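You operate a simulated robot arm through the tools that you are given. There is no shell and no other tool. Be economical: measure what you need, move in short steps, check, and stop when the job is done.

The job below is to be done with a simulated robot arm. You get a single attempt, and the scene is never put back.

TASK
Put a white dot on the housing's rim and pack it in kit tray T2.
Fine: use the white pen of the vacuum kit and put it back in its well; housing in the HOUSING pocket, the blue cap from the white table in the CAP pocket.

The check looks at the end state, three seconds after you hand in, the way a careful person would. Anything else that was tipped, shoved, dropped, spilled or broken makes it a failure. A push-on lid holds only when it is set on centred and level and pressed home; a screw cap is set on level and turned clockwise until tight.

THE ROBOT
A 6-joint arm with a two-finger parallel gripper, fixed in place. Base frame: the origin is at the foot of the arm, x ahead of it, y to its left, z up. Readings come in cm, degrees, newtons and seconds.
Its first joint turns from -66.0 to 66.0 degrees. Payload 2.45 kg.
Tool frame: the origin (TCP) lies between the finger pads and is the grasp point; the fingertips stand 2.4 cm ahead of it; z points along the fingers, y is the line along which they close. Largest opening 6.8 cm; finger width 1.7, thickness 1; the body of the gripper, 4 by 7 cm, starts 4.1 cm behind the TCP.
Orientation is told as [roll, pitch, yaw] about the base's x, y, z axes, in that order, counted from this pose: with the fingers straight down and closing along the base's y, the tool's x points along the base's -x, its y along +y and its z along -z.

THE INTERFACE
- The arm moves only by the tool step_arm. Its argument "targets" is a list of rows, each a list of 7 numbers: the shift along the base's x, y, z in cm, then the turn, a rotation vector about the base's x, y, z in degrees, then the finger opening in cm, from 0 to 6.8. In form: [[x, y, z, ax, ay, az, grip], ...]. A call has 1 to 20 rows; each row shifts and turns the commanded pose from where the row before left it. Each row takes 0.2 s and may step no farther than 5 cm and 8.6 degrees from the row before; otherwise, or with a gripper value out of range, the whole call is refused. Where a pose cannot be reached the arm comes as near as it can. A force on the tool above 40 N (or 10 N above the force at the start of the call, whichever is more), or a blocked arm, ends the call early, and 0.2 s more pass. The fingers move at their own pace (about 10.8 cm/s each) and stop on an object; they squeeze with about 36 N. The grip force told is the motor's: it shows also when the fingers shut on nothing. Time passes only in rows, and 0.2 s behind the last, so rows that do not move let the fingers close. The reply holds the time, the measured pose of the TCP, the force on the tool along the base axes, the opening and the grip force, in the units named above and with some noise.
- Cameras (640 x 400 px; columns grow to the right, rows downward): "scene" is fixed at [15.54, 42.85, 143.08]; the picture's right is [-0.75, -0.66, 0.00], its down [-0.56, 0.63, -0.55] and it looks along [0.36, -0.41, -0.84] (base axes); focal length 214 px, centre (320, 200). "wrist" rides on the gripper at [8.4, 1.1, -7.5] in the tool frame; the picture's right is [-0.13, 0.99, 0.00], its down [-0.60, -0.08, -0.79] and it looks along [-0.79, -0.10, 0.61] (tool axes); focal length 251 px, centre (320, 200). There is no depth. A picture from a camera that has moved, and an enlarged one, comes with that camera's place and axes in the base frame and with its lens.
- grab_frame(camera): a new picture of that camera. No time passes.
- enlarge(camera, box): a new picture of the part [left, top, right, bottom] of that camera's present view, enlarged. No time passes.
- sign_off(): hands the job in; it is judged then, once.

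Work in short steps. Places have to be worked out from the pictures, the camera data and where the tool is seen: move nearer, look again, correct. Check each grasp and each placing, and mend what went wrong. You have 120 turns and 68 pictures in all, those below and enlarged ones among them. Open the gripper and draw the arm clear of the work before you hand the job in, unless the task says otherwise; then end with one line.

The tools are called after "Call:" as name(argument=value, ...) on one line, values as JSON. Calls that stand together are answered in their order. step_arm: Moves the arm, as the interface text tells. Its arguments: {"type":"object","properties":{"targets":{"type":"array","items":{"type":"array","items":{"type":"number"}}}},"required":["targets"]} The other tools are called the same way: grab_frame (camera) takes a picture; enlarge (camera, box) takes an enlarged picture of a part of a camera's view; sign_off () hands the job in.

At the start:

```text
clock: 0.0
ee_pos: [46.11, -4.14, 130.87]
tcp_rot: [0.0, 0.0, 0.0]
contact_force: [-0.1, -0.4, 0.6]
finger_gap: 6.81
grip_force: 0.1
```

scene: 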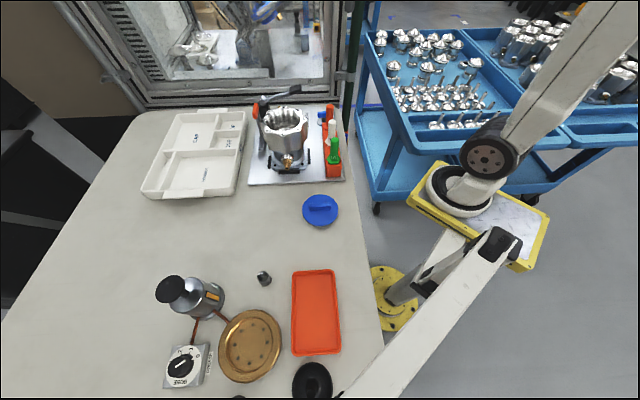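
wrist: 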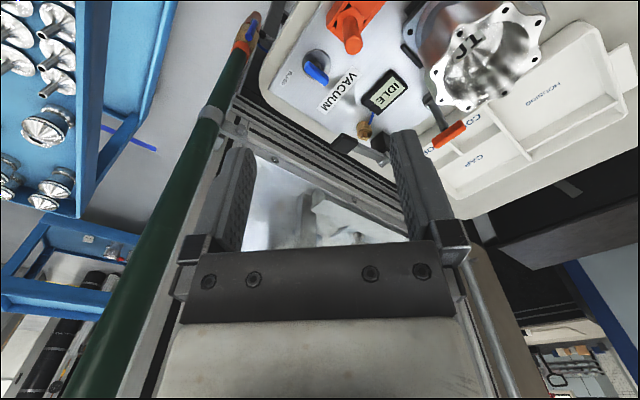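

I'll start with closer views of the kit, the tray and the table items, to work out heights and places.

Call:
enlarge(camera="scene", box=[130, 80, 370, 230])

Call:
enlarge(camera="scene", box=[140, 180, 400, 400])

Call:
enlarge(camera="wrist", box=[240, 0, 640, 250])

```text
2.67 times, centred on (250, 155) of scene
camera zoom: at [15.54, 42.85, 143.08], right [-0.75, -0.66, 0.0], down [-0.56, 0.63, -0.55], along [0.36, -0.41, -0.84], focal length 572 px, centre (507, 320)
```

zoom: 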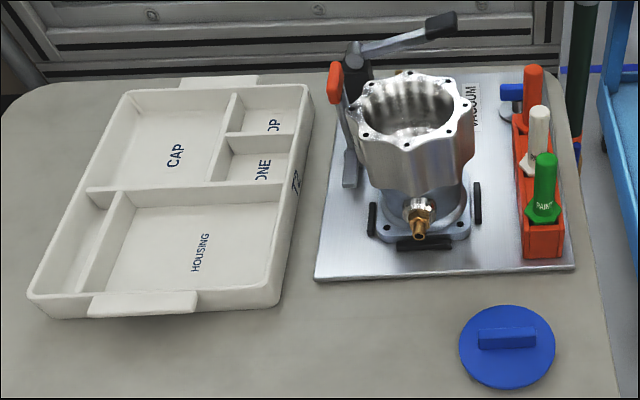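

```text
1.82 times, centred on (270, 290) of scene
camera zoom: at [15.54, 42.85, 143.08], right [-0.75, -0.66, 0.0], down [-0.56, 0.63, -0.55], along [0.36, -0.41, -0.84], focal length 390 px, centre (411, 36)
```

zoom: 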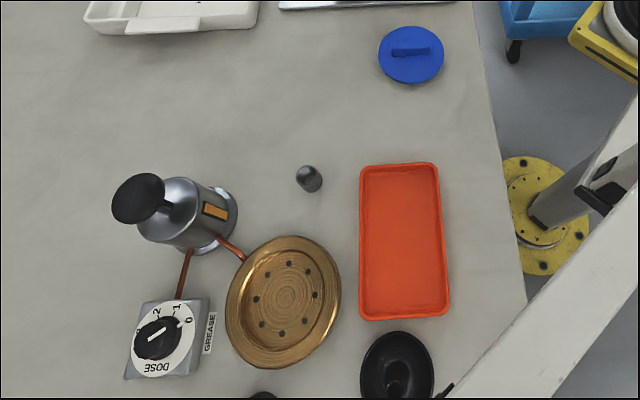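

```text
1.60 times, centred on (440, 125) of wrist
camera zoom: at [37.78, -2.92, 138.53], right [0.13, 0.99, 0.0], down [0.6, -0.08, 0.79], along [0.79, -0.1, -0.61], focal length 402 px, centre (128, 320)
```

zoom: 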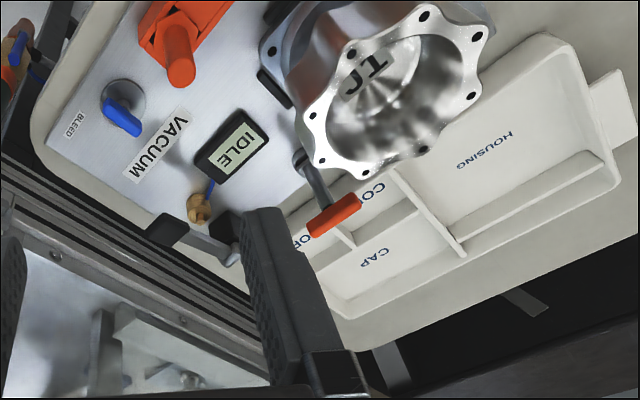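

The two views agree: the tray floor is near z 94.6, so the table is near z 94 and not 22. The housing rim is at about (54, 12, 107). I'll move closer in steps to look at the kit and test reach.

Call:
step_arm(targets=[[-2.75, 3.5, -2.5, 0, 0, 0, 6.8], [-2.75, 3.5, -2.5, 0, 0, 0, 6.8], [-2.75, 3.5, -2.5, 0, 0, 0, 6.8], [-2.75, 3.5, -2.5, 0, 0, 0, 6.8], [0, 0, 0, 0, 0, 0, 6.8], [0, 0, 0, 0, 0, 0, 6.8]])

Call:
grab_frame(camera="wrist")

Call:
grab_frame(camera="scene")

```text
refused: row 1 steps farther than a row can; nothing moved
```

```text
62 pictures are left
camera wrist: at [37.78, -2.92, 138.53], right [0.13, 0.99, 0.0], down [0.6, -0.08, 0.79], along [0.79, -0.1, -0.61], focal length 251 px, centre (320, 200)
```

wrist: 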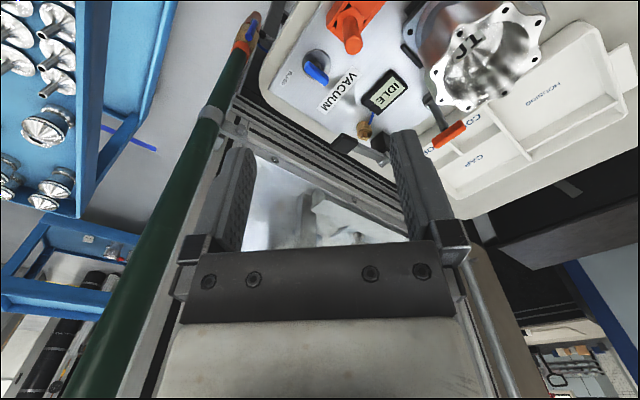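

```text
61 pictures are left
```

scene: 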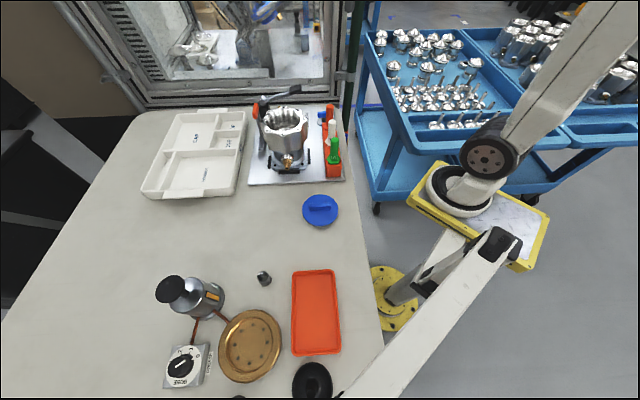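

The step was 5.1 cm, just over the limit, so I'll send the same move in smaller steps.

Call:
step_arm(targets=[[-2.2, 2.8, -2, 0, 0, 0, 6.8], [-2.2, 2.8, -2, 0, 0, 0, 6.8], [-2.2, 2.8, -2, 0, 0, 0, 6.8], [-2.2, 2.8, -2, 0, 0, 0, 6.8], [-2.2, 2.8, -2, 0, 0, 0, 6.8], [0, 0, 0, 0, 0, 0, 6.8], [0, 0, 0, 0, 0, 0, 6.8]])

```text
clock: 1.6
ee_pos: [35.49, 9.88, 120.85]
tcp_rot: [0.0, 0.1, 0.0]
contact_force: [0.3, 0.2, -0.4]
finger_gap: 6.81
grip_force: 0.0
```

The move worked. Now a look through the wrist camera.

Call:
grab_frame(camera="wrist")

```text
60 pictures are left
camera wrist: at [27.16, 11.1, 128.51], right [0.13, 0.99, 0.0], down [0.6, -0.08, 0.79], along [0.79, -0.1, -0.61], focal length 251 px, centre (320, 200)
```

wrist: 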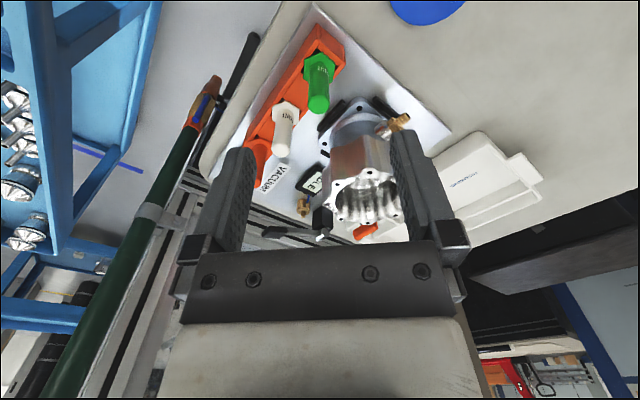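

The kit sits at picture centre, so I'll enlarge it to see how the housing is held.

Call:
enlarge(camera="wrist", box=[230, 20, 470, 250])

Call:
enlarge(camera="scene", box=[245, 85, 350, 190])

```text
1.74 times, centred on (350, 135) of wrist
camera zoom: at [27.16, 11.1, 128.51], right [0.13, 0.99, 0.0], down [0.6, -0.08, 0.79], along [0.79, -0.1, -0.61], focal length 437 px, centre (268, 313)
```

zoom: 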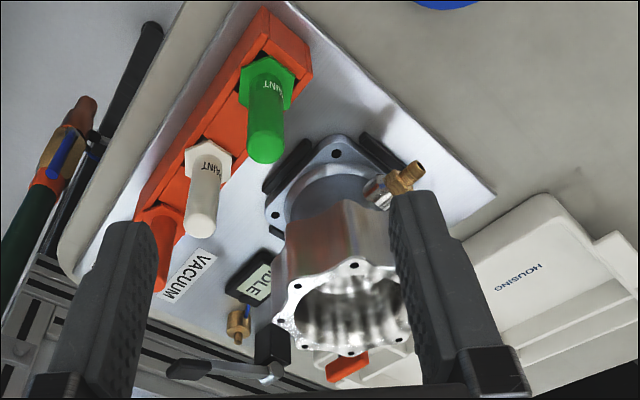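

```text
3.81 times, centred on (298, 138) of scene
camera zoom: at [15.54, 42.85, 143.08], right [-0.75, -0.66, 0.0], down [-0.56, 0.63, -0.55], along [0.36, -0.41, -0.84], focal length 817 px, centre (406, 438)
```

zoom: 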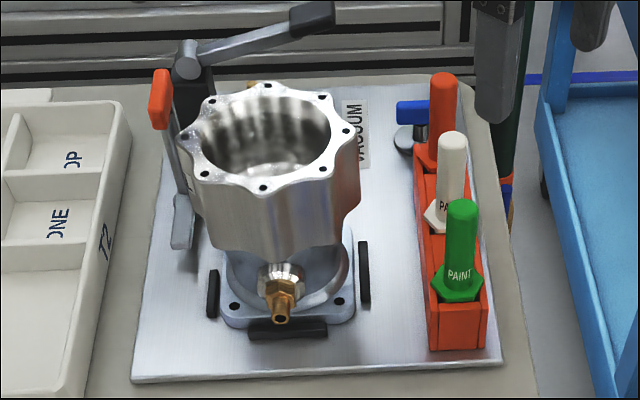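

The clamp is open and the vacuum idle, so the housing stands free between its stops. My estimates are pens along a 45° line, the white pen at about (45, 4.5) with its top at z 107 and collar at z 99.5, and the rim centre at (53.9, 13.6, 107.8). I'll go above the white pen with yaw -45°, so the fingers close across the block.

Call:
step_arm(targets=[[1.59, -0.9, -0.6, 0, 0, -7.5, 5], [1.59, -0.9, -0.6, 0, 0, -7.5, 5], [1.59, -0.9, -0.6, 0, 0, -7.5, 5], [1.59, -0.9, -0.6, 0, 0, -7.5, 5], [1.59, -0.9, -0.6, 0, 0, -7.5, 5], [1.59, -0.9, -0.6, 0, 0, -7.5, 5], [0, 0, 0, 0, 0, 0, 5], [0, 0, 0, 0, 0, 0, 5]])

Call:
grab_frame(camera="wrist")

Call:
enlarge(camera="scene", box=[245, 60, 405, 190])

```text
clock: 3.4
ee_pos: [44.65, 4.5, 117.3]
tcp_rot: [-0.1, 0.0, -45.0]
contact_force: [-0.4, 1.0, 0.1]
finger_gap: 5.01
grip_force: 0.0
```

```text
57 pictures are left
camera wrist: at [39.6, 11.34, 124.95], right [0.79, 0.61, 0.0], down [0.37, -0.48, 0.79], along [0.48, -0.63, -0.61], focal length 251 px, centre (320, 200)
```

wrist: 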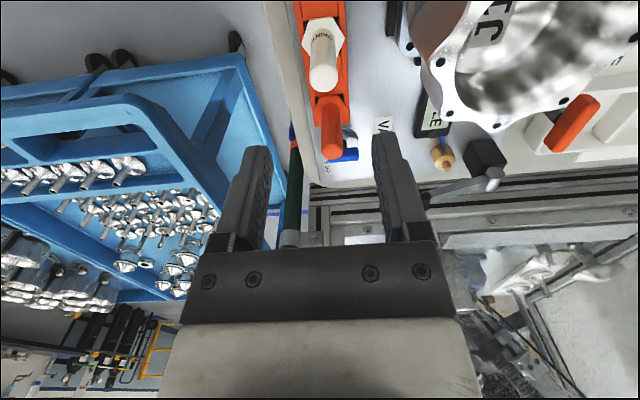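

```text
3.08 times, centred on (325, 125) of scene
camera zoom: at [15.54, 42.85, 143.08], right [-0.75, -0.66, 0.0], down [-0.56, 0.63, -0.55], along [0.36, -0.41, -0.84], focal length 660 px, centre (305, 431)
```

zoom: 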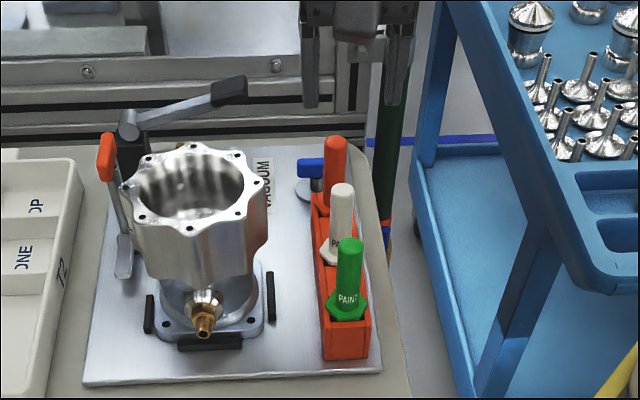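

The wrist ray puts the pen top at (45.0, 4.5), matching the first estimate. I'll nudge x and descend to z 104, stopping above the collar.

Call:
step_arm(targets=[[0.4, -0.05, -3, 0, 0, 0, 5], [0, 0, -3, 0, 0, 0, 5], [0, 0, -3, 0, 0, 0, 5], [0, 0, -2.2, 0, 0, 0, 5], [0, 0, 0, 0, 0, 0, 5], [0, 0, 0, 0, 0, 0, 5]])

Call:
grab_frame(camera="wrist")

Call:
enlarge(camera="scene", box=[245, 60, 405, 190])

```text
clock: 4.8
ee_pos: [44.87, 4.53, 106.22]
tcp_rot: [0.0, 0.1, -45.0]
contact_force: [0.0, -0.3, 0.2]
finger_gap: 4.99
grip_force: 0.0
```

```text
55 pictures are left
camera wrist: at [39.8, 11.29, 113.83], right [0.79, 0.61, 0.0], down [0.37, -0.48, 0.79], along [0.48, -0.63, -0.61], focal length 251 px, centre (320, 200)
```

wrist: 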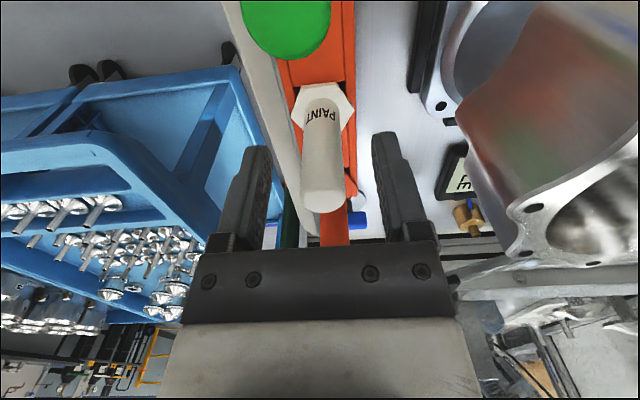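

```text
3.08 times, centred on (325, 125) of scene
camera zoom: at [15.54, 42.85, 143.08], right [-0.75, -0.66, 0.0], down [-0.56, 0.63, -0.55], along [0.36, -0.41, -0.84], focal length 660 px, centre (305, 431)
```

zoom: 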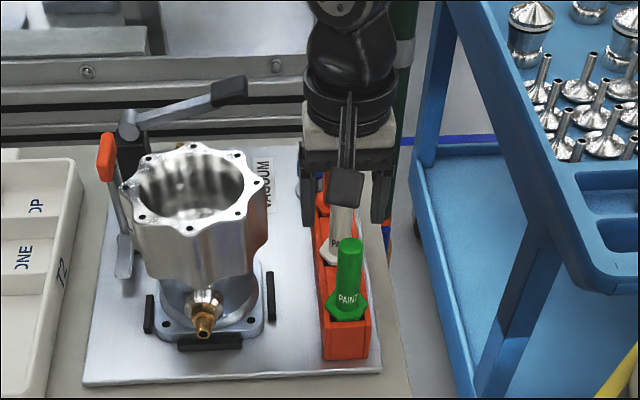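

The pen is centred between the fingers. The wrist camera body hangs near the green pen, so I'll go down only 1.5 cm more and close.

Call:
step_arm(targets=[[0, 0, -1.5, 0, 0, 0, 5], [0, 0, 0, 0, 0, 0, 1], [0, 0, 0, 0, 0, 0, 1], [0, 0, 0, 0, 0, 0, 1]])

Call:
grab_frame(camera="wrist")

```text
clock: 5.8
ee_pos: [45.0, 4.46, 104.71]
tcp_rot: [0.0, 0.0, -45.0]
contact_force: [0.3, 0.7, 0.1]
finger_gap: 1.97
grip_force: 36.6
```

```text
53 pictures are left
camera wrist: at [39.83, 11.27, 112.3], right [0.79, 0.61, 0.0], down [0.37, -0.48, 0.79], along [0.48, -0.63, -0.61], focal length 251 px, centre (320, 200)
```

wrist: 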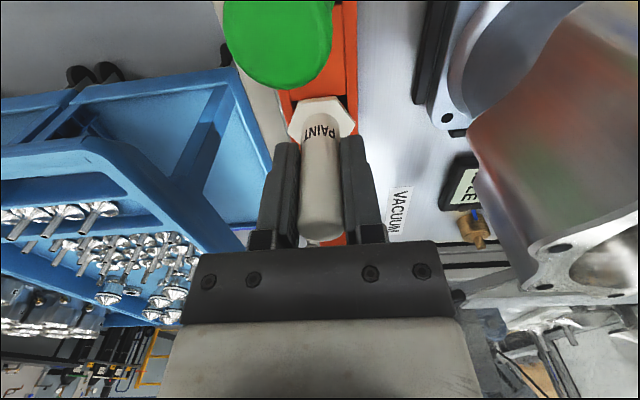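

The pen is gripped at 1.97 cm. I'll pull it straight up 4 cm slowly and watch the force.

Call:
step_arm(targets=[[0, 0, 0.5, 0, 0, 0, 1], [0, 0, 0.5, 0, 0, 0, 1], [0, 0, 1, 0, 0, 0, 1], [0, 0, 2, 0, 0, 0, 1], [0, 0, 0, 0, 0, 0, 1]])

Call:
enlarge(camera="scene", box=[245, 60, 405, 190])

```text
clock: 7.0
ee_pos: [45.0, 4.49, 108.73]
tcp_rot: [0.0, -0.1, -45.1]
contact_force: [-0.1, 0.5, -0.3]
finger_gap: 1.98
grip_force: 36.2
```

```text
3.08 times, centred on (325, 125) of scene
camera zoom: at [15.54, 42.85, 143.08], right [-0.75, -0.66, 0.0], down [-0.56, 0.63, -0.55], along [0.36, -0.41, -0.84], focal length 660 px, centre (305, 431)
```

zoom: 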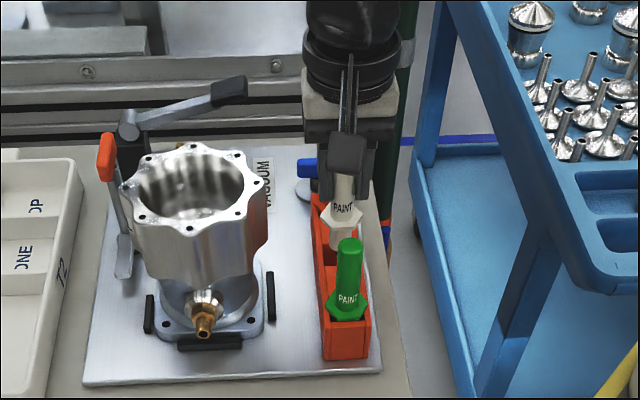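

The pen is coming out with its stem showing. I'll raise it well clear and look at the tip.

Call:
step_arm(targets=[[0, 0, 4, 0, 0, 0, 1], [0, 0, 4, 0, 0, 0, 1], [0, 0, 4, 0, 0, 0, 1], [0, 0, 0, 0, 0, 0, 1]])

Call:
enlarge(camera="scene", box=[245, 20, 405, 150])

Call:
grab_frame(camera="wrist")

```text
clock: 8.0
ee_pos: [44.98, 4.41, 121.03]
tcp_rot: [0.0, 0.0, -45.0]
contact_force: [-0.1, 0.9, -0.8]
finger_gap: 1.97
grip_force: 36.3
```

```text
3.08 times, centred on (325, 85) of scene
camera zoom: at [15.54, 42.85, 143.08], right [-0.75, -0.66, 0.0], down [-0.56, 0.63, -0.55], along [0.36, -0.41, -0.84], focal length 660 px, centre (305, 554)
```

zoom: 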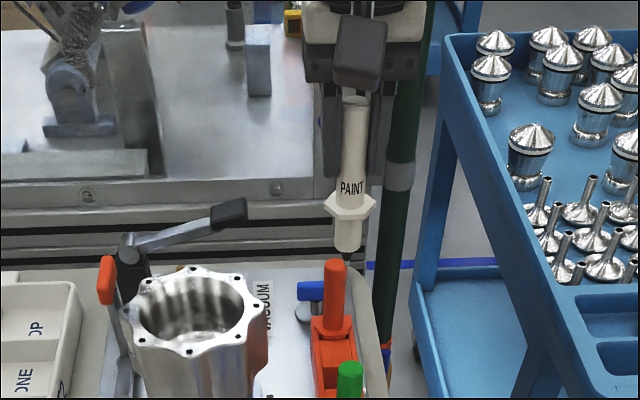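

```text
50 pictures are left
camera wrist: at [39.91, 11.16, 128.66], right [0.79, 0.61, 0.0], down [0.37, -0.48, 0.79], along [0.48, -0.63, -0.61], focal length 251 px, centre (320, 200)
```

wrist: 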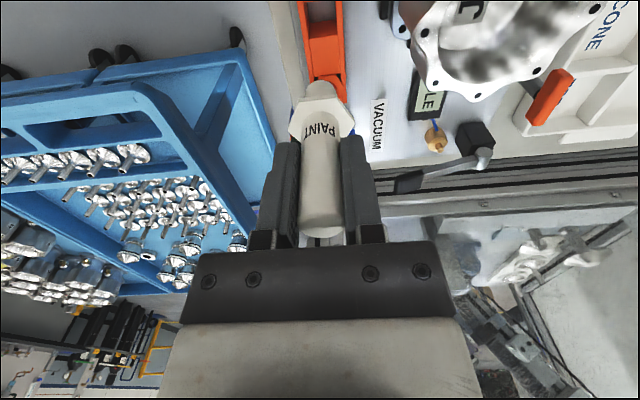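

The pen tip is about 9.3 cm below the TCP. By triangulation the rim top is at z ≈ 108.4, its centre near (53.5, 14.0), with one hole at (49.9, 10.15). I'll aim the dot beside that hole, at about (49.4, 11.1), and hover first.

Call:
step_arm(targets=[[1.5, 2.2, 0, 0, 0, 0, 1], [1.5, 2.2, 0, 0, 0, 0, 1], [1.4, 2.3, 0, 0, 0, 0, 1], [0, 0, -1.3, 0, 0, 0, 1], [0, 0, 0, 0, 0, 0, 1]])

Call:
enlarge(camera="scene", box=[265, 70, 345, 135])

Call:
grab_frame(camera="wrist")

```text
clock: 9.2
ee_pos: [49.49, 11.14, 119.36]
tcp_rot: [0.0, 0.0, -45.0]
contact_force: [-0.6, -0.5, -0.3]
finger_gap: 1.95
grip_force: 36.2
```

```text
6.15 times, centred on (305, 102) of scene
camera zoom: at [15.54, 42.85, 143.08], right [-0.75, -0.66, 0.0], down [-0.56, 0.63, -0.55], along [0.36, -0.41, -0.84], focal length 1320 px, centre (412, 800)
```

zoom: 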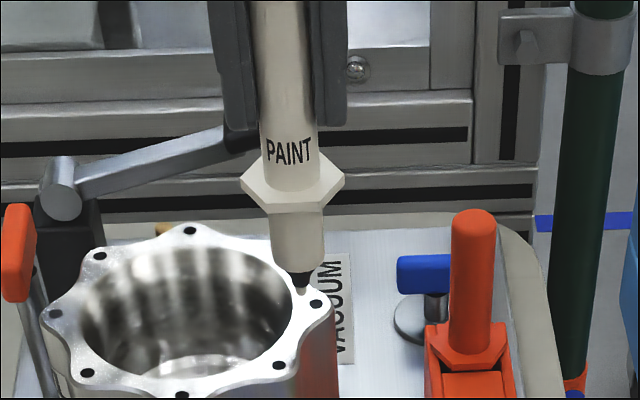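

```text
48 pictures are left
camera wrist: at [44.34, 18.01, 126.97], right [0.79, 0.61, 0.0], down [0.37, -0.48, 0.79], along [0.48, -0.63, -0.61], focal length 251 px, centre (320, 200)
```

wrist: 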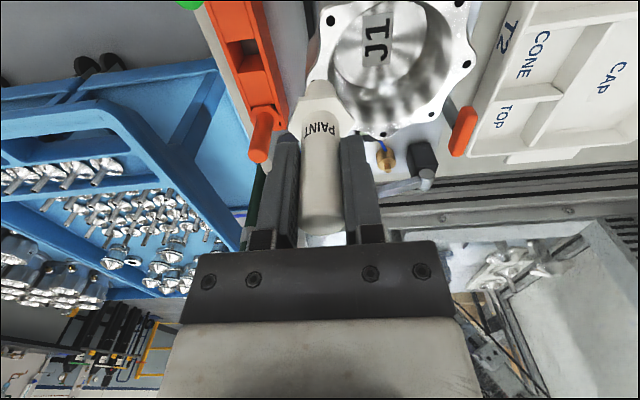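

The nib shows at z ≈ 109.8 and would land between the hole and the bore edge. I'll shift 0.4 cm away from the hole and descend gently until contact.

Call:
step_arm(targets=[[-0.26, 0.3, 0, 0, 0, 0, 1], [0, 0, -0.5, 0, 0, 0, 1], [0, 0, -0.4, 0, 0, 0, 1], [0, 0, -0.15, 0, 0, 0, 1], [0, 0, 0, 0, 0, 0, 1]])

Call:
enlarge(camera="scene", box=[265, 70, 345, 135])

```text
clock: 10.4
ee_pos: [49.21, 11.46, 118.51]
tcp_rot: [0.2, -0.1, -45.0]
contact_force: [-4.7, -2.9, 24.7]
finger_gap: 1.96
grip_force: 36.2
```

```text
6.15 times, centred on (305, 102) of scene
camera zoom: at [15.48, 42.84, 143.09], right [-0.75, -0.66, 0.0], down [-0.55, 0.63, -0.55], along [0.36, -0.41, -0.84], focal length 1320 px, centre (412, 800)
```

zoom: 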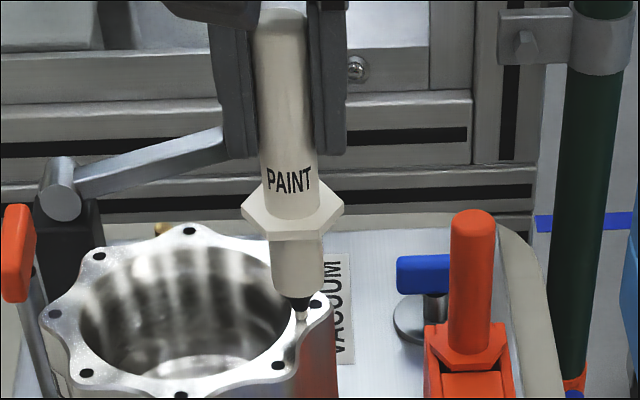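

Contact at about 25 N, so the nib is on the rim. I'll lift and check for the dot.

Call:
step_arm(targets=[[0, 0, 1, 0, 0, 0, 1], [0, 0, 3, 0, 0, 0, 1], [0, 0, 0, 0, 0, 0, 1]])

Call:
enlarge(camera="scene", box=[265, 70, 345, 135])

```text
clock: 11.2
ee_pos: [49.23, 11.46, 122.4]
tcp_rot: [0.1, 0.0, -45.0]
contact_force: [0.4, 0.3, -0.1]
finger_gap: 1.96
grip_force: 36.1
```

```text
6.15 times, centred on (305, 102) of scene
camera zoom: at [15.54, 42.85, 143.08], right [-0.75, -0.66, 0.0], down [-0.56, 0.63, -0.55], along [0.36, -0.41, -0.84], focal length 1320 px, centre (412, 800)
```

zoom: 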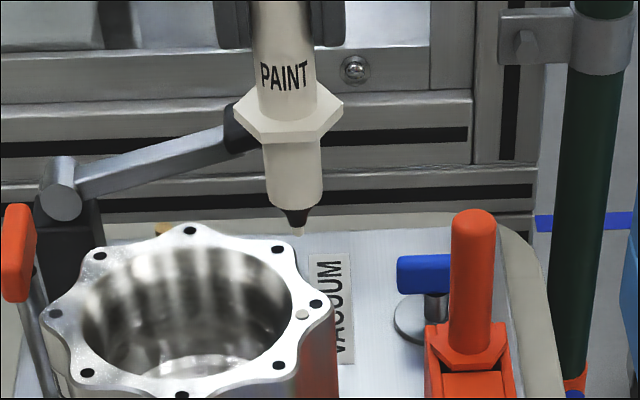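

The white dot is clear on the rim at zoom (302, 315). Now I'll take the pen back above its well and check alignment before lowering.

Call:
step_arm(targets=[[-1.4, -2.33, 0, 0, 0, 0, 1], [-1.4, -2.33, 0, 0, 0, 0, 1], [-1.43, -2.34, 0, 0, 0, 0, 1], [0, 0, -4, 0, 0, 0, 1], [0, 0, -4, 0, 0, 0, 1], [0, 0, -3, 0, 0, 0, 1], [0, 0, 0, 0, 0, 0, 1], [0, 0, 0, 0, 0, 0, 1]])

Call:
enlarge(camera="scene", box=[285, 90, 375, 165])

Call:
enlarge(camera="wrist", box=[240, 0, 400, 200])

```text
clock: 13.0
ee_pos: [44.68, 4.39, 111.17]
tcp_rot: [0.0, 0.0, -45.0]
contact_force: [0.1, -0.8, -0.5]
finger_gap: 1.98
grip_force: 36.1
```

```text
5.33 times, centred on (330, 128) of scene
camera zoom: at [15.54, 42.85, 143.08], right [-0.75, -0.66, 0.0], down [-0.56, 0.63, -0.55], along [0.36, -0.41, -0.84], focal length 1144 px, centre (267, 587)
```

zoom: 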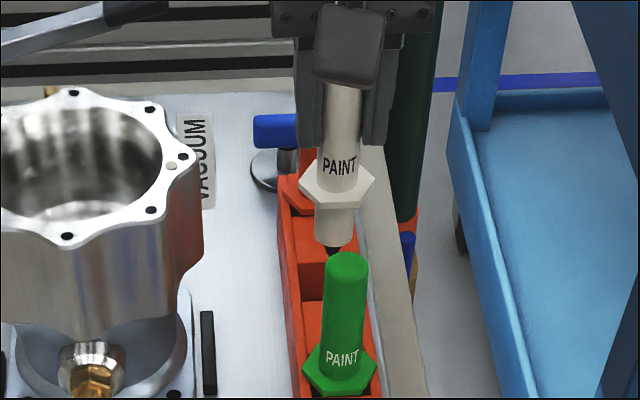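

```text
2.00 times, centred on (320, 100) of wrist
camera zoom: at [39.68, 11.19, 118.79], right [0.79, 0.61, 0.0], down [0.37, -0.48, 0.79], along [0.48, -0.63, -0.61], focal length 503 px, centre (320, 400)
```

zoom: 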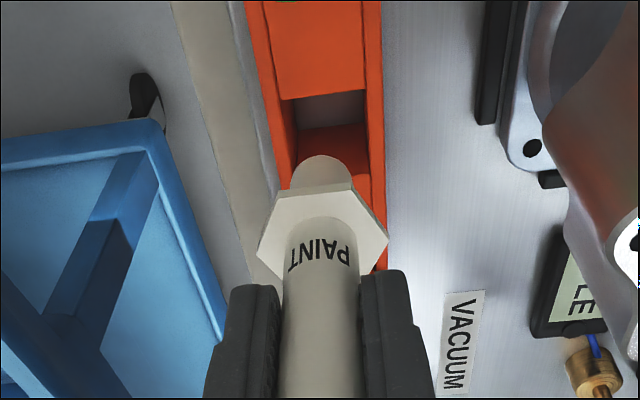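

By summed commands I am 0.09 cm off in x. I'll correct that and re-read the pose before going in.

Call:
step_arm(targets=[[0.09, 0, 0, 0, 0, 0, 1], [0, 0, 0, 0, 0, 0, 1], [0, 0, 0, 0, 0, 0, 1]])

Call:
step_arm(targets=[[0, 0, 0, 0, 0, 0, 1]])

Call:
step_arm(targets=[[0, 0, 0, 0, 0, 0, 1]])

```text
clock: 13.8
ee_pos: [44.95, 4.43, 111.19]
tcp_rot: [0.0, 0.0, -45.0]
contact_force: [0.7, 0.8, -0.7]
finger_gap: 1.97
grip_force: 36.3
```

```text
clock: 14.2
ee_pos: [44.86, 4.42, 111.16]
tcp_rot: [0.0, 0.0, -45.0]
contact_force: [1.0, 1.0, -0.2]
finger_gap: 1.97
grip_force: 36.1
```

```text
clock: 14.6
ee_pos: [44.9, 4.42, 111.25]
tcp_rot: [0.0, 0.0, -45.0]
contact_force: [0.2, -0.5, -0.1]
finger_gap: 1.96
grip_force: 35.6
```

The readings average (44.90, 4.42, 111.20) against (45.0, 4.47) when grasped. I'll lower into the well in small steps, watching the force.

Call:
step_arm(targets=[[0.05, 0.02, -1, 0, 0, 0, 1], [0, 0, -1, 0, 0, 0, 1], [0, 0, -1, 0, 0, 0, 1], [0, 0, -0.5, 0, 0, 0, 1], [0, 0, 0, 0, 0, 0, 1]])

Call:
enlarge(camera="wrist", box=[240, 0, 400, 200])

```text
clock: 15.8
ee_pos: [45.07, 4.57, 107.89]
tcp_rot: [0.0, 0.0, -45.1]
contact_force: [-0.2, -0.4, 0.0]
finger_gap: 1.98
grip_force: 35.9
```

```text
2.00 times, centred on (320, 100) of wrist
camera zoom: at [39.94, 11.31, 115.34], right [0.79, 0.61, 0.0], down [0.37, -0.48, 0.79], along [0.48, -0.63, -0.61], focal length 503 px, centre (320, 400)
```

zoom: 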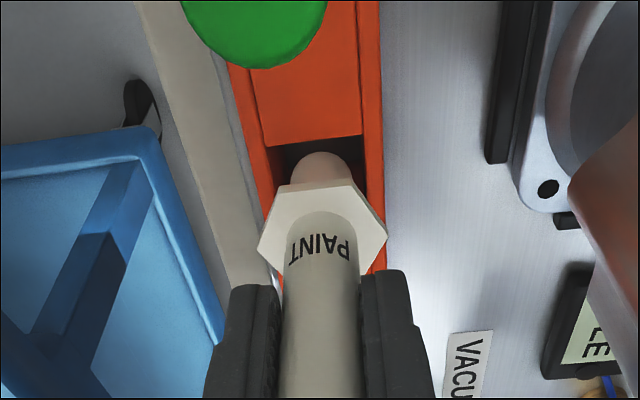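

The stem is going in freely, so I'll continue to the original height of 104.7.

Call:
step_arm(targets=[[0, 0, -1, 0, 0, 0, 1], [0, 0, -1, 0, 0, 0, 1], [0, 0, -0.5, 0, 0, 0, 1], [0, 0, -0.4, 0, 0, 0, 1], [0, 0, 0, 0, 0, 0, 1]])

Call:
enlarge(camera="wrist", box=[240, 0, 400, 200])

```text
clock: 17.0
ee_pos: [45.1, 4.37, 104.81]
tcp_rot: [0.3, -0.3, -45.0]
contact_force: [-1.9, -5.6, 27.3]
finger_gap: 2.01
grip_force: 36.3
```

```text
2.00 times, centred on (320, 100) of wrist
camera zoom: at [40.01, 11.3, 112.52], right [0.79, 0.61, 0.0], down [0.37, -0.48, 0.79], along [0.49, -0.63, -0.61], focal length 503 px, centre (320, 400)
```

zoom: 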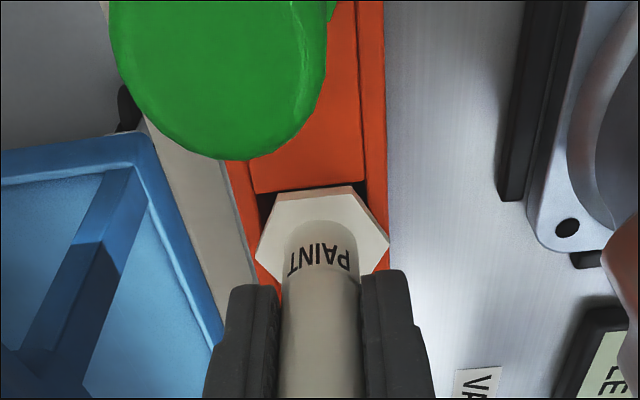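

The collar is resting on the block and pressing back, so the pen is seated. I'll release and rise straight up.

Call:
step_arm(targets=[[0, 0, 0.1, 0, 0, 0, 2.5], [0, 0, 0, 0, 0, 0, 4.5], [0, 0, 0, 0, 0, 0, 4.5], [0, 0, 3, 0, 0, 0, 4.5], [0, 0, 4, 0, 0, 0, 4.5], [0, 0, 4, 0, 0, 0, 4.5], [0, 0, 4, 0, 0, 0, 4.5], [0, 0, 0, 0, 0, 0, 4.5]])

Call:
enlarge(camera="scene", box=[245, 80, 375, 180])

Call:
grab_frame(camera="wrist")

```text
clock: 18.8
ee_pos: [45.09, 4.36, 120.02]
tcp_rot: [0.0, 0.0, -45.0]
contact_force: [-0.4, 0.2, 0.0]
finger_gap: 4.52
grip_force: 0.2
```

```text
4.00 times, centred on (310, 130) of scene
camera zoom: at [15.54, 42.85, 143.08], right [-0.75, -0.66, 0.0], down [-0.56, 0.63, -0.55], along [0.36, -0.41, -0.84], focal length 858 px, centre (360, 480)
```

zoom: 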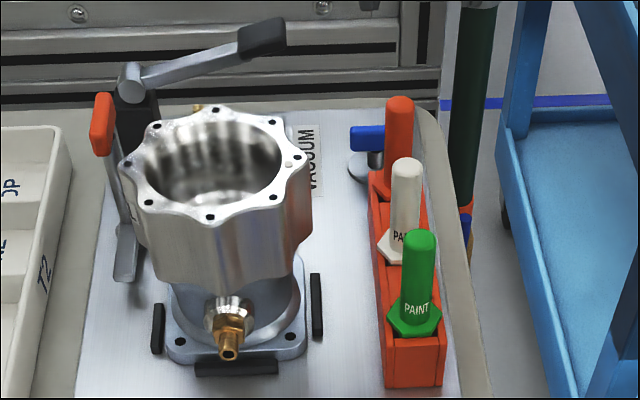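

```text
40 pictures are left
camera wrist: at [39.99, 11.16, 127.62], right [0.79, 0.61, 0.0], down [0.37, -0.48, 0.79], along [0.48, -0.63, -0.61], focal length 251 px, centre (320, 200)
```

wrist: 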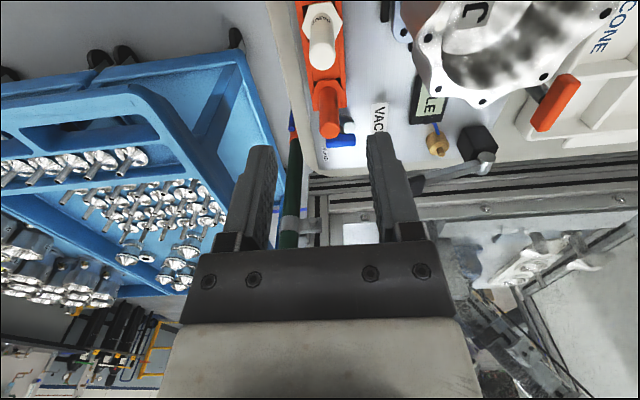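

The pen is back in its well as before and the housing is undisturbed. Before lifting the housing I'll test the reach over the tray's HOUSING pocket empty-handed, and photograph the tray on the way.

Call:
step_arm(targets=[[2.5, 3.4, 0, 0, 0, 0, 4.5], [2.5, 3.4, 0, 0, 0, 0, 4.5], [2.5, 3.4, 0, 0, 0, 0, 4.5], [2.5, 3.4, 0, 0, 0, 0, 4.5], [2.5, 3.4, 0, 0, 0, 0, 4.5], [2.5, 3.4, 0, 0, 0, 0, 4.5], [0, 0, 0, 0, 0, 0, 4.5]])

Call:
grab_frame(camera="wrist")

Call:
step_arm(targets=[[2.5, 3.4, 0, 0, 0, 0, 4.5], [2.5, 3.4, 0, 0, 0, 0, 4.5], [2.5, 3.4, 0, 0, 0, 0, 4.5], [2.5, 3.4, 0, 0, 0, 0, 4.5], [0, 0, -3, 0, 0, 0, 4.5], [0, 0, -3, 0, 0, 0, 4.5], [0, 0, -3, 0, 0, 0, 4.5], [0, 0, 0, 0, 0, 0, 4.5], [0, 0, 0, 0, 0, 0, 4.5]])

```text
clock: 20.4
ee_pos: [60.27, 24.91, 119.92]
tcp_rot: [0.0, 0.0, -45.0]
contact_force: [-0.3, 0.5, -0.3]
finger_gap: 4.49
grip_force: 0.1
```

```text
39 pictures are left
camera wrist: at [55.13, 31.73, 127.49], right [0.79, 0.61, 0.0], down [0.37, -0.48, 0.79], along [0.48, -0.63, -0.61], focal length 251 px, centre (320, 200)
```

wrist: 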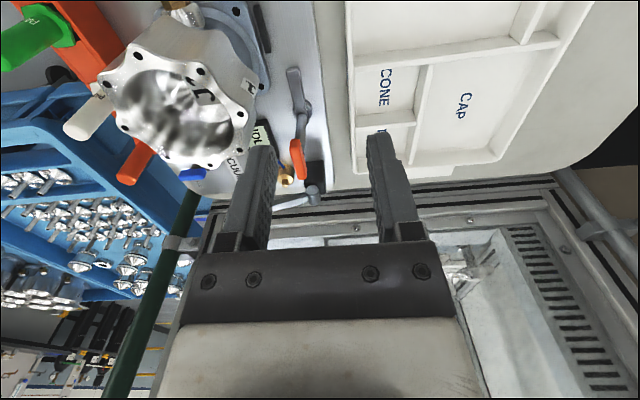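

```text
clock: 22.4
ee_pos: [64.75, 33.15, 109.87]
tcp_rot: [0.0, 0.0, -45.0]
contact_force: [0.2, 0.0, -0.2]
finger_gap: 4.49
grip_force: 0.0
out of reach, approached as far as the arm can: row 2, 3, 4
```

The limit shows at about r 73 cm. I'll probe whether more reach is available at this height and lower.

Call:
step_arm(targets=[[1.5, 0.8, 0, 0, 0, 0, 4.5], [1.5, 0.8, 0, 0, 0, 0, 4.5], [1.5, 0.8, 0, 0, 0, 0, 4.5], [0, 0, 0, 0, 0, 0, 4.5], [0, 0, 0, 0, 0, 0, 4.5]])

Call:
enlarge(camera="scene", box=[120, 70, 330, 210])

```text
clock: 23.6
ee_pos: [66.79, 34.05, 109.57]
tcp_rot: [0.0, -0.1, -44.9]
contact_force: [0.3, 0.3, 0.0]
finger_gap: 4.5
grip_force: 0.0
out of reach, approached as far as the arm can: row 2, 3
```

```text
2.86 times, centred on (225, 140) of scene
camera zoom: at [15.54, 42.85, 143.08], right [-0.75, -0.66, 0.0], down [-0.56, 0.63, -0.55], along [0.36, -0.41, -0.84], focal length 613 px, centre (591, 371)
```

zoom: 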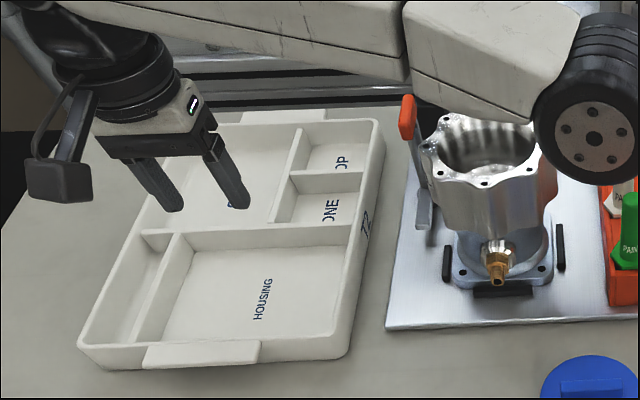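

Reach with the tool down is about r 75 cm at z 110. The pocket is about 17.4 × 12.7 cm, centred near (69, 34.5), with its axes at 45°. I'll grip the housing wall on its far-right side (315°, away from the dot) at yaw +45°, then carry it while turning -90°. That points the nozzle along the pocket's long side and puts the gripper on the near side.

Call:
step_arm(targets=[[-1, -1.5, 3, 0, 0, 0, 5], [-1, -1.5, 3, 0, 0, 0, 5], [-1, -1.5, 3.5, 0, 0, 0, 5], [-0.6, -1.6, 0, 0, 0, 7.5, 5], [-0.6, -1.6, 0, 0, 0, 7.5, 5], [-0.6, -1.6, 0, 0, 0, 7.5, 5], [-0.6, -1.6, 0, 0, 0, 7.5, 5], [-0.6, -1.6, 0, 0, 0, 7.5, 5], [-0.6, -1.6, 0, 0, 0, 7.5, 5], [-0.6, -1.6, 0, 0, 0, 7.5, 5], [-0.6, -1.6, 0, 0, 0, 7.5, 5], [-0.6, -1.6, 0, 0, 0, 7.5, 5], [-0.6, -1.6, 0, 0, 0, 7.5, 5], [-0.4, -1.5, 0, 0, 0, 7.5, 5], [-0.4, -1.5, 0, 0, 0, 7.5, 5], [0, 0, 0, 0, 0, 0, 5], [0, 0, 0, 0, 0, 0, 5]])

Call:
grab_frame(camera="wrist")

```text
clock: 27.2
ee_pos: [67.34, 15.13, 128.22]
tcp_rot: [0.0, 0.0, 45.1]
contact_force: [-0.2, 0.4, 0.6]
finger_gap: 5.02
grip_force: 0.1
out of reach, approached as far as the arm can: row 1, 2, 3, 4, 5, 6, 7, 8, 9, 10, 11, 12, 13, 14
```

```text
37 pictures are left
camera wrist: at [60.66, 9.97, 135.83], right [-0.61, 0.79, 0.0], down [0.48, 0.37, 0.79], along [0.63, 0.48, -0.61], focal length 251 px, centre (320, 200)
```

wrist: 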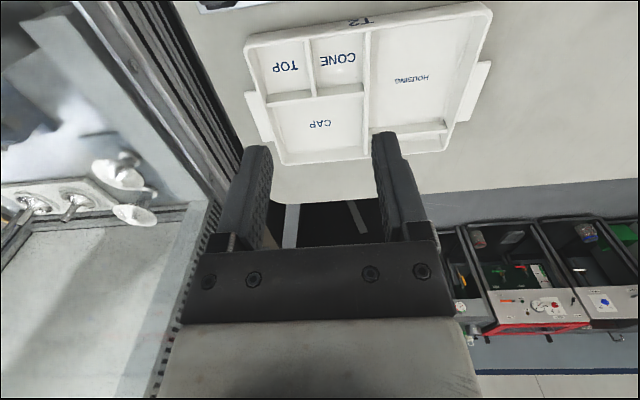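

The out-of-reach rows kept adding up in the commanded pose, so I'll read where the arm really is before the next move. This view also gives the CAP pocket at about (75–96, 19–40), which is r ≈ 88 and will need a tilted tool later.

Call:
step_arm(targets=[[0, 0, 0, 0, 0, 0, 5]])

Call:
step_arm(targets=[[-1, 0, 0, 0, 0, 0, 5], [0, 0, 0, 0, 0, 0, 5]])

```text
clock: 27.6
ee_pos: [67.21, 15.12, 128.35]
tcp_rot: [-0.1, 0.0, 45.0]
contact_force: [-0.2, -0.3, -0.6]
finger_gap: 5.01
grip_force: 0.0
```

```text
clock: 28.2
ee_pos: [66.31, 15.02, 128.14]
tcp_rot: [0.0, 0.0, 45.1]
contact_force: [-0.6, 0.4, 0.3]
finger_gap: 5.0
grip_force: 0.1
```

The arm is under control again. I'll move above the 315° lobe of the rim, near (57.4, 10.5), at z 119 and look.

Call:
step_arm(targets=[[-2.97, -1.52, -3, 0, 0, 0, 5], [-2.97, -1.52, -3, 0, 0, 0, 5], [-2.96, -1.51, -3.2, 0, 0, 0, 5], [0, 0, 0, 0, 0, 0, 5], [0, 0, 0, 0, 0, 0, 5]])

Call:
grab_frame(camera="wrist")

Call:
enlarge(camera="scene", box=[235, 50, 375, 160])

```text
clock: 29.4
ee_pos: [57.3, 10.91, 118.88]
tcp_rot: [0.1, 0.0, 45.0]
contact_force: [0.7, 0.2, 0.3]
finger_gap: 4.98
grip_force: 0.0
```

```text
36 pictures are left
camera wrist: at [50.7, 5.76, 126.61], right [-0.61, 0.79, 0.0], down [0.48, 0.37, 0.79], along [0.63, 0.48, -0.61], focal length 251 px, centre (320, 200)
```

wrist: 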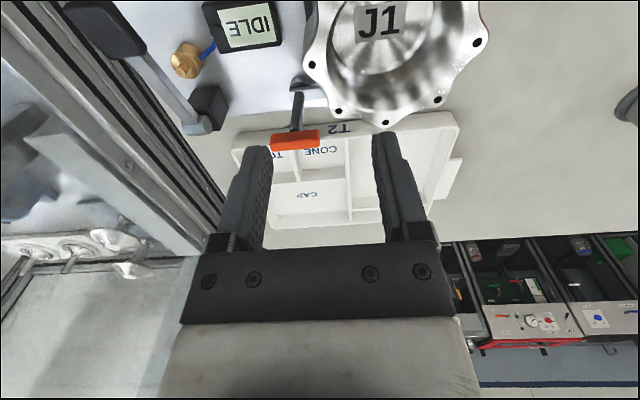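

```text
3.64 times, centred on (305, 105) of scene
camera zoom: at [15.54, 42.85, 143.08], right [-0.75, -0.66, 0.0], down [-0.56, 0.63, -0.55], along [0.36, -0.41, -0.84], focal length 780 px, centre (374, 546)
```

zoom: 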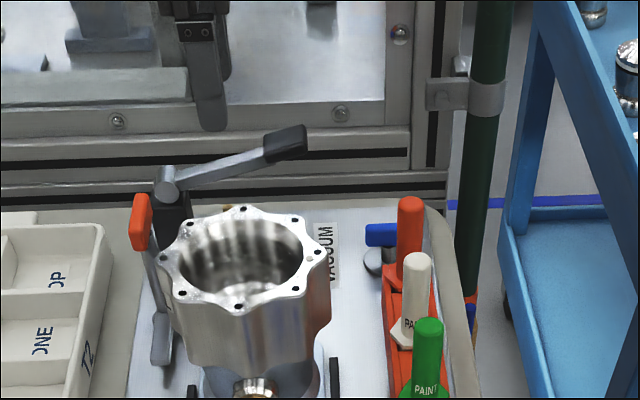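

In the wrist view the lobe hole is at (57.55, 10.3) and its opposite at (49.7, 18.1), so the rim centre is (53.6, 14.2). I'll correct by -0.4 in y and lower to straddle the wall, stopping for a check first.

Call:
step_arm(targets=[[-0.05, -0.4, -3, 0, 0, 0, 5], [0, 0, -3, 0, 0, 0, 5], [0, 0, -1.5, 0, 0, 0, 5], [0, 0, 0, 0, 0, 0, 5], [0, 0, 0, 0, 0, 0, 5]])

Call:
grab_frame(camera="wrist")

Call:
enlarge(camera="scene", box=[255, 60, 345, 135])

```text
clock: 30.6
ee_pos: [57.48, 10.13, 111.37]
tcp_rot: [0.0, 0.1, 45.0]
contact_force: [-0.5, -0.4, -0.5]
finger_gap: 4.99
grip_force: 0.1
```

```text
34 pictures are left
camera wrist: at [50.7, 5.11, 119.04], right [-0.61, 0.79, 0.0], down [0.48, 0.37, 0.79], along [0.63, 0.48, -0.61], focal length 251 px, centre (320, 200)
```

wrist: 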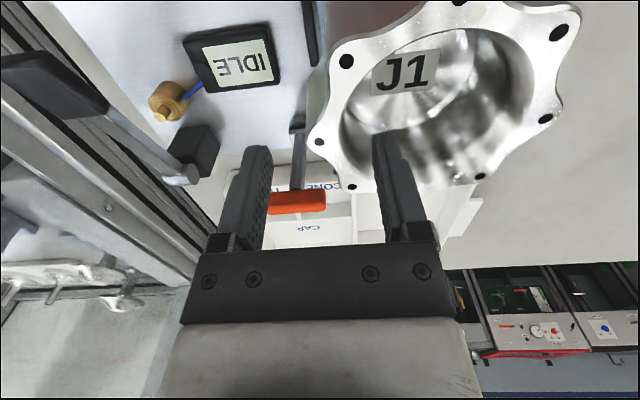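

```text
5.33 times, centred on (300, 98) of scene
camera zoom: at [15.54, 42.85, 143.08], right [-0.75, -0.66, 0.0], down [-0.56, 0.63, -0.55], along [0.36, -0.41, -0.84], focal length 1144 px, centre (427, 747)
```

zoom: 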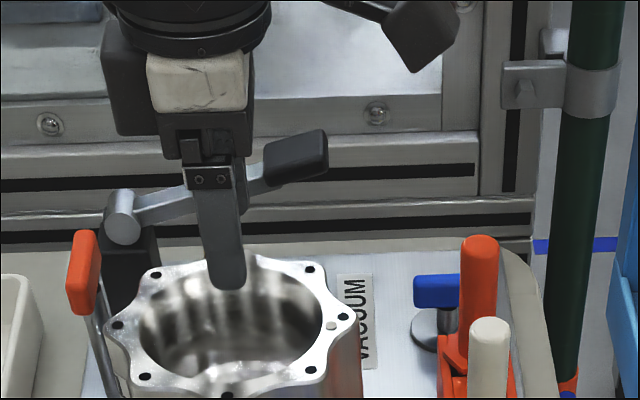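

The lobe is centred between the fingers, with the inner finger over the bore. I'll descend 4.7 cm more and close on the wall.

Call:
step_arm(targets=[[0, 0, -1.5, 0, 0, 0, 5], [0, 0, -1.5, 0, 0, 0, 5], [0, 0, -1.7, 0, 0, 0, 5], [0, 0, 0, 0, 0, 0, 5], [0, 0, 0, 0, 0, 0, 2.8], [0, 0, 0, 0, 0, 0, 0.5], [0, 0, 0, 0, 0, 0, 0.5], [0, 0, 0, 0, 0, 0, 0.5]])

Call:
enlarge(camera="scene", box=[255, 80, 345, 180])

```text
clock: 32.4
ee_pos: [57.3, 10.25, 106.85]
tcp_rot: [0.1, 0.1, 45.1]
contact_force: [-11.9, 6.6, 0.0]
finger_gap: 1.84
grip_force: 35.8
```

```text
4.00 times, centred on (300, 130) of scene
camera zoom: at [15.5, 42.88, 143.08], right [-0.75, -0.66, 0.0], down [-0.55, 0.63, -0.55], along [0.36, -0.41, -0.84], focal length 858 px, centre (400, 480)
```

zoom: 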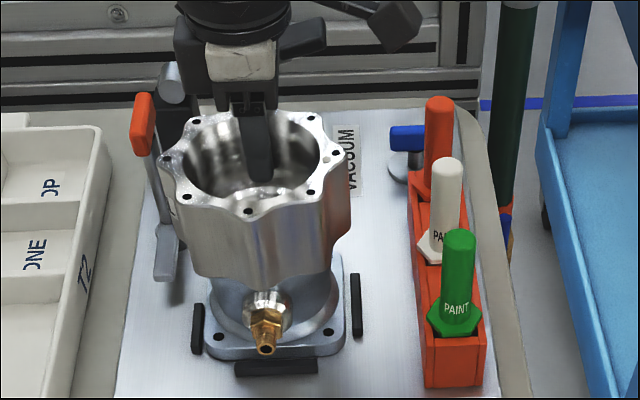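

Gripped at 1.84 cm with some side load. I'll ease 0.15 cm toward the centre, then lift 1.5 cm and check for tilt.

Call:
step_arm(targets=[[-0.12, 0.08, 0, 0, 0, 0, 0.5], [0, 0, 0.5, 0, 0, 0, 0.5], [0, 0, 0.5, 0, 0, 0, 0.5], [0, 0, 1, 0, 0, 0, 0.5], [0, 0, 0, 0, 0, 0, 0.5]])

Call:
enlarge(camera="scene", box=[255, 80, 345, 180])

```text
clock: 33.6
ee_pos: [57.37, 9.98, 108.84]
tcp_rot: [-0.1, -0.2, 45.0]
contact_force: [-1.0, 0.1, -9.4]
finger_gap: 1.85
grip_force: 35.8
```

```text
4.00 times, centred on (300, 130) of scene
camera zoom: at [15.55, 42.86, 143.08], right [-0.75, -0.66, 0.0], down [-0.56, 0.63, -0.55], along [0.36, -0.41, -0.84], focal length 858 px, centre (400, 480)
```

zoom: 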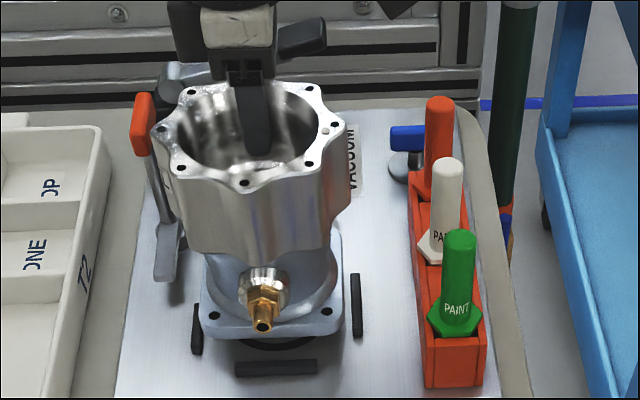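

Held level at about 0.95 kg, and the dot is visible. I'll lift 8 cm more, then swing to the tray while turning -90° about the housing axis.

Call:
step_arm(targets=[[0, 0, 2, 0, 0, 0, 0.5], [0, 0, 3, 0, 0, 0, 0.5], [0, 0, 3, 0, 0, 0, 0.5], [0.669, 1.177, 0, 0, 0, -7.5, 0.5], [0.614, 1.247, 0, 0, 0, -7.5, 0.5], [0.57, 1.324, 0, 0, 0, -7.5, 0.5], [0.536, 1.406, 0, 0, 0, -7.5, 0.5], [0.513, 1.492, 0, 0, 0, -7.5, 0.5], [0.501, 1.581, 0, 0, 0, -7.5, 0.5], [0.501, 1.669, 0, 0, 0, -7.5, 0.5], [0.513, 1.758, 0, 0, 0, -7.5, 0.5], [0.536, 1.844, 0, 0, 0, -7.5, 0.5], [0.57, 1.926, 0, 0, 0, -7.5, 0.5], [0.614, 2.003, 0, 0, 0, -7.5, 0.5], [0.669, 2.073, 0, 0, 0, -7.5, 0.5], [0, 0, 0, 0, 0, 0, 0.5], [0, 0, 0, 0, 0, 0, 0.5]])

Call:
enlarge(camera="scene", box=[120, 50, 330, 210])

Call:
grab_frame(camera="wrist")

```text
clock: 37.2
ee_pos: [64.28, 29.74, 116.62]
tcp_rot: [-0.1, 0.0, -45.1]
contact_force: [0.0, 0.2, -8.6]
finger_gap: 1.82
grip_force: 36.2
```

```text
2.50 times, centred on (225, 130) of scene
camera zoom: at [15.56, 42.86, 143.07], right [-0.75, -0.66, 0.0], down [-0.56, 0.63, -0.55], along [0.36, -0.41, -0.84], focal length 536 px, centre (558, 375)
```

zoom: 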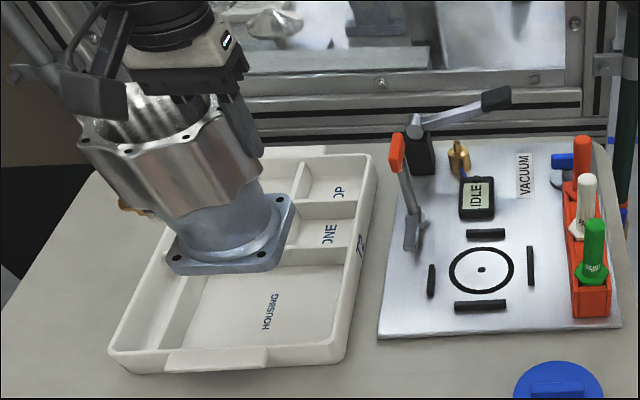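

```text
29 pictures are left
camera wrist: at [59.17, 36.6, 124.26], right [0.79, 0.61, 0.0], down [0.37, -0.48, 0.79], along [0.48, -0.63, -0.61], focal length 251 px, centre (320, 200)
```

wrist: 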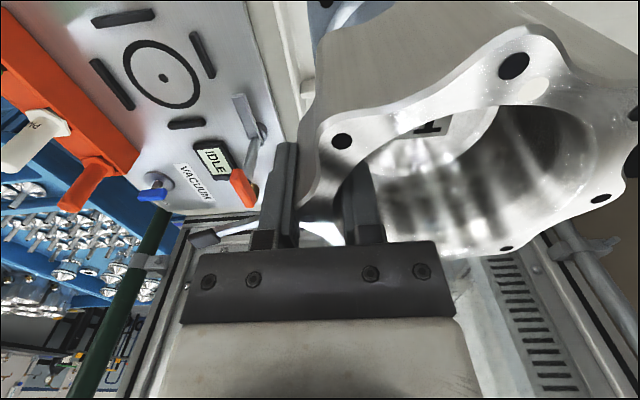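

The flange is over the pocket with 1.3–3 cm margins all round. I'll shift 0.4 cm in -x and lower 8.5 cm, checking before touchdown.

Call:
step_arm(targets=[[-0.4, 0, -2, 0, 0, 0, 0.5], [0, 0, -3, 0, 0, 0, 0.5], [0, 0, -2, 0, 0, 0, 0.5], [0, 0, -1, 0, 0, 0, 0.5], [0, 0, 0, 0, 0, 0, 0.5], [0, 0, 0, 0, 0, 0, 0.5]])

Call:
enlarge(camera="scene", box=[120, 50, 330, 210])

```text
clock: 38.6
ee_pos: [63.99, 29.47, 108.66]
tcp_rot: [0.1, -0.1, -45.0]
contact_force: [-0.1, -0.5, -8.8]
finger_gap: 1.81
grip_force: 36.2
```

```text
2.50 times, centred on (225, 130) of scene
camera zoom: at [15.56, 42.86, 143.07], right [-0.75, -0.66, 0.0], down [-0.56, 0.63, -0.55], along [0.36, -0.41, -0.84], focal length 536 px, centre (558, 375)
```

zoom: 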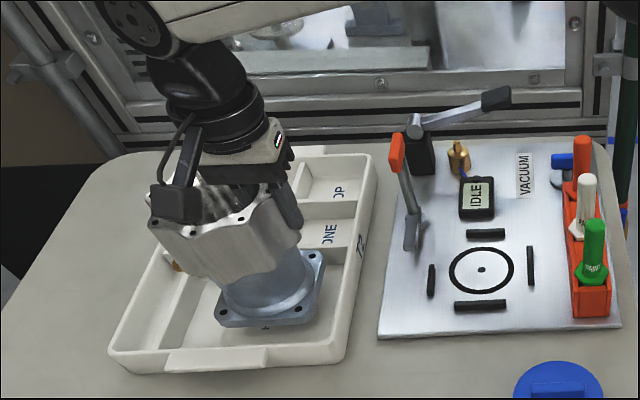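

The margins look fine at 1.3–2.2 cm around the flange. I'll lower slowly to touchdown.

Call:
step_arm(targets=[[0, 0, -1, 0, 0, 0, 0.5], [0, 0, -0.4, 0, 0, 0, 0.5], [0, 0, -0.3, 0, 0, 0, 0.5], [0, 0, 0, 0, 0, 0, 0.5]])

```text
clock: 39.6
ee_pos: [63.89, 29.75, 107.07]
tcp_rot: [0.0, 0.0, -44.9]
contact_force: [0.4, -0.6, -9.6]
finger_gap: 1.83
grip_force: 36.6
```

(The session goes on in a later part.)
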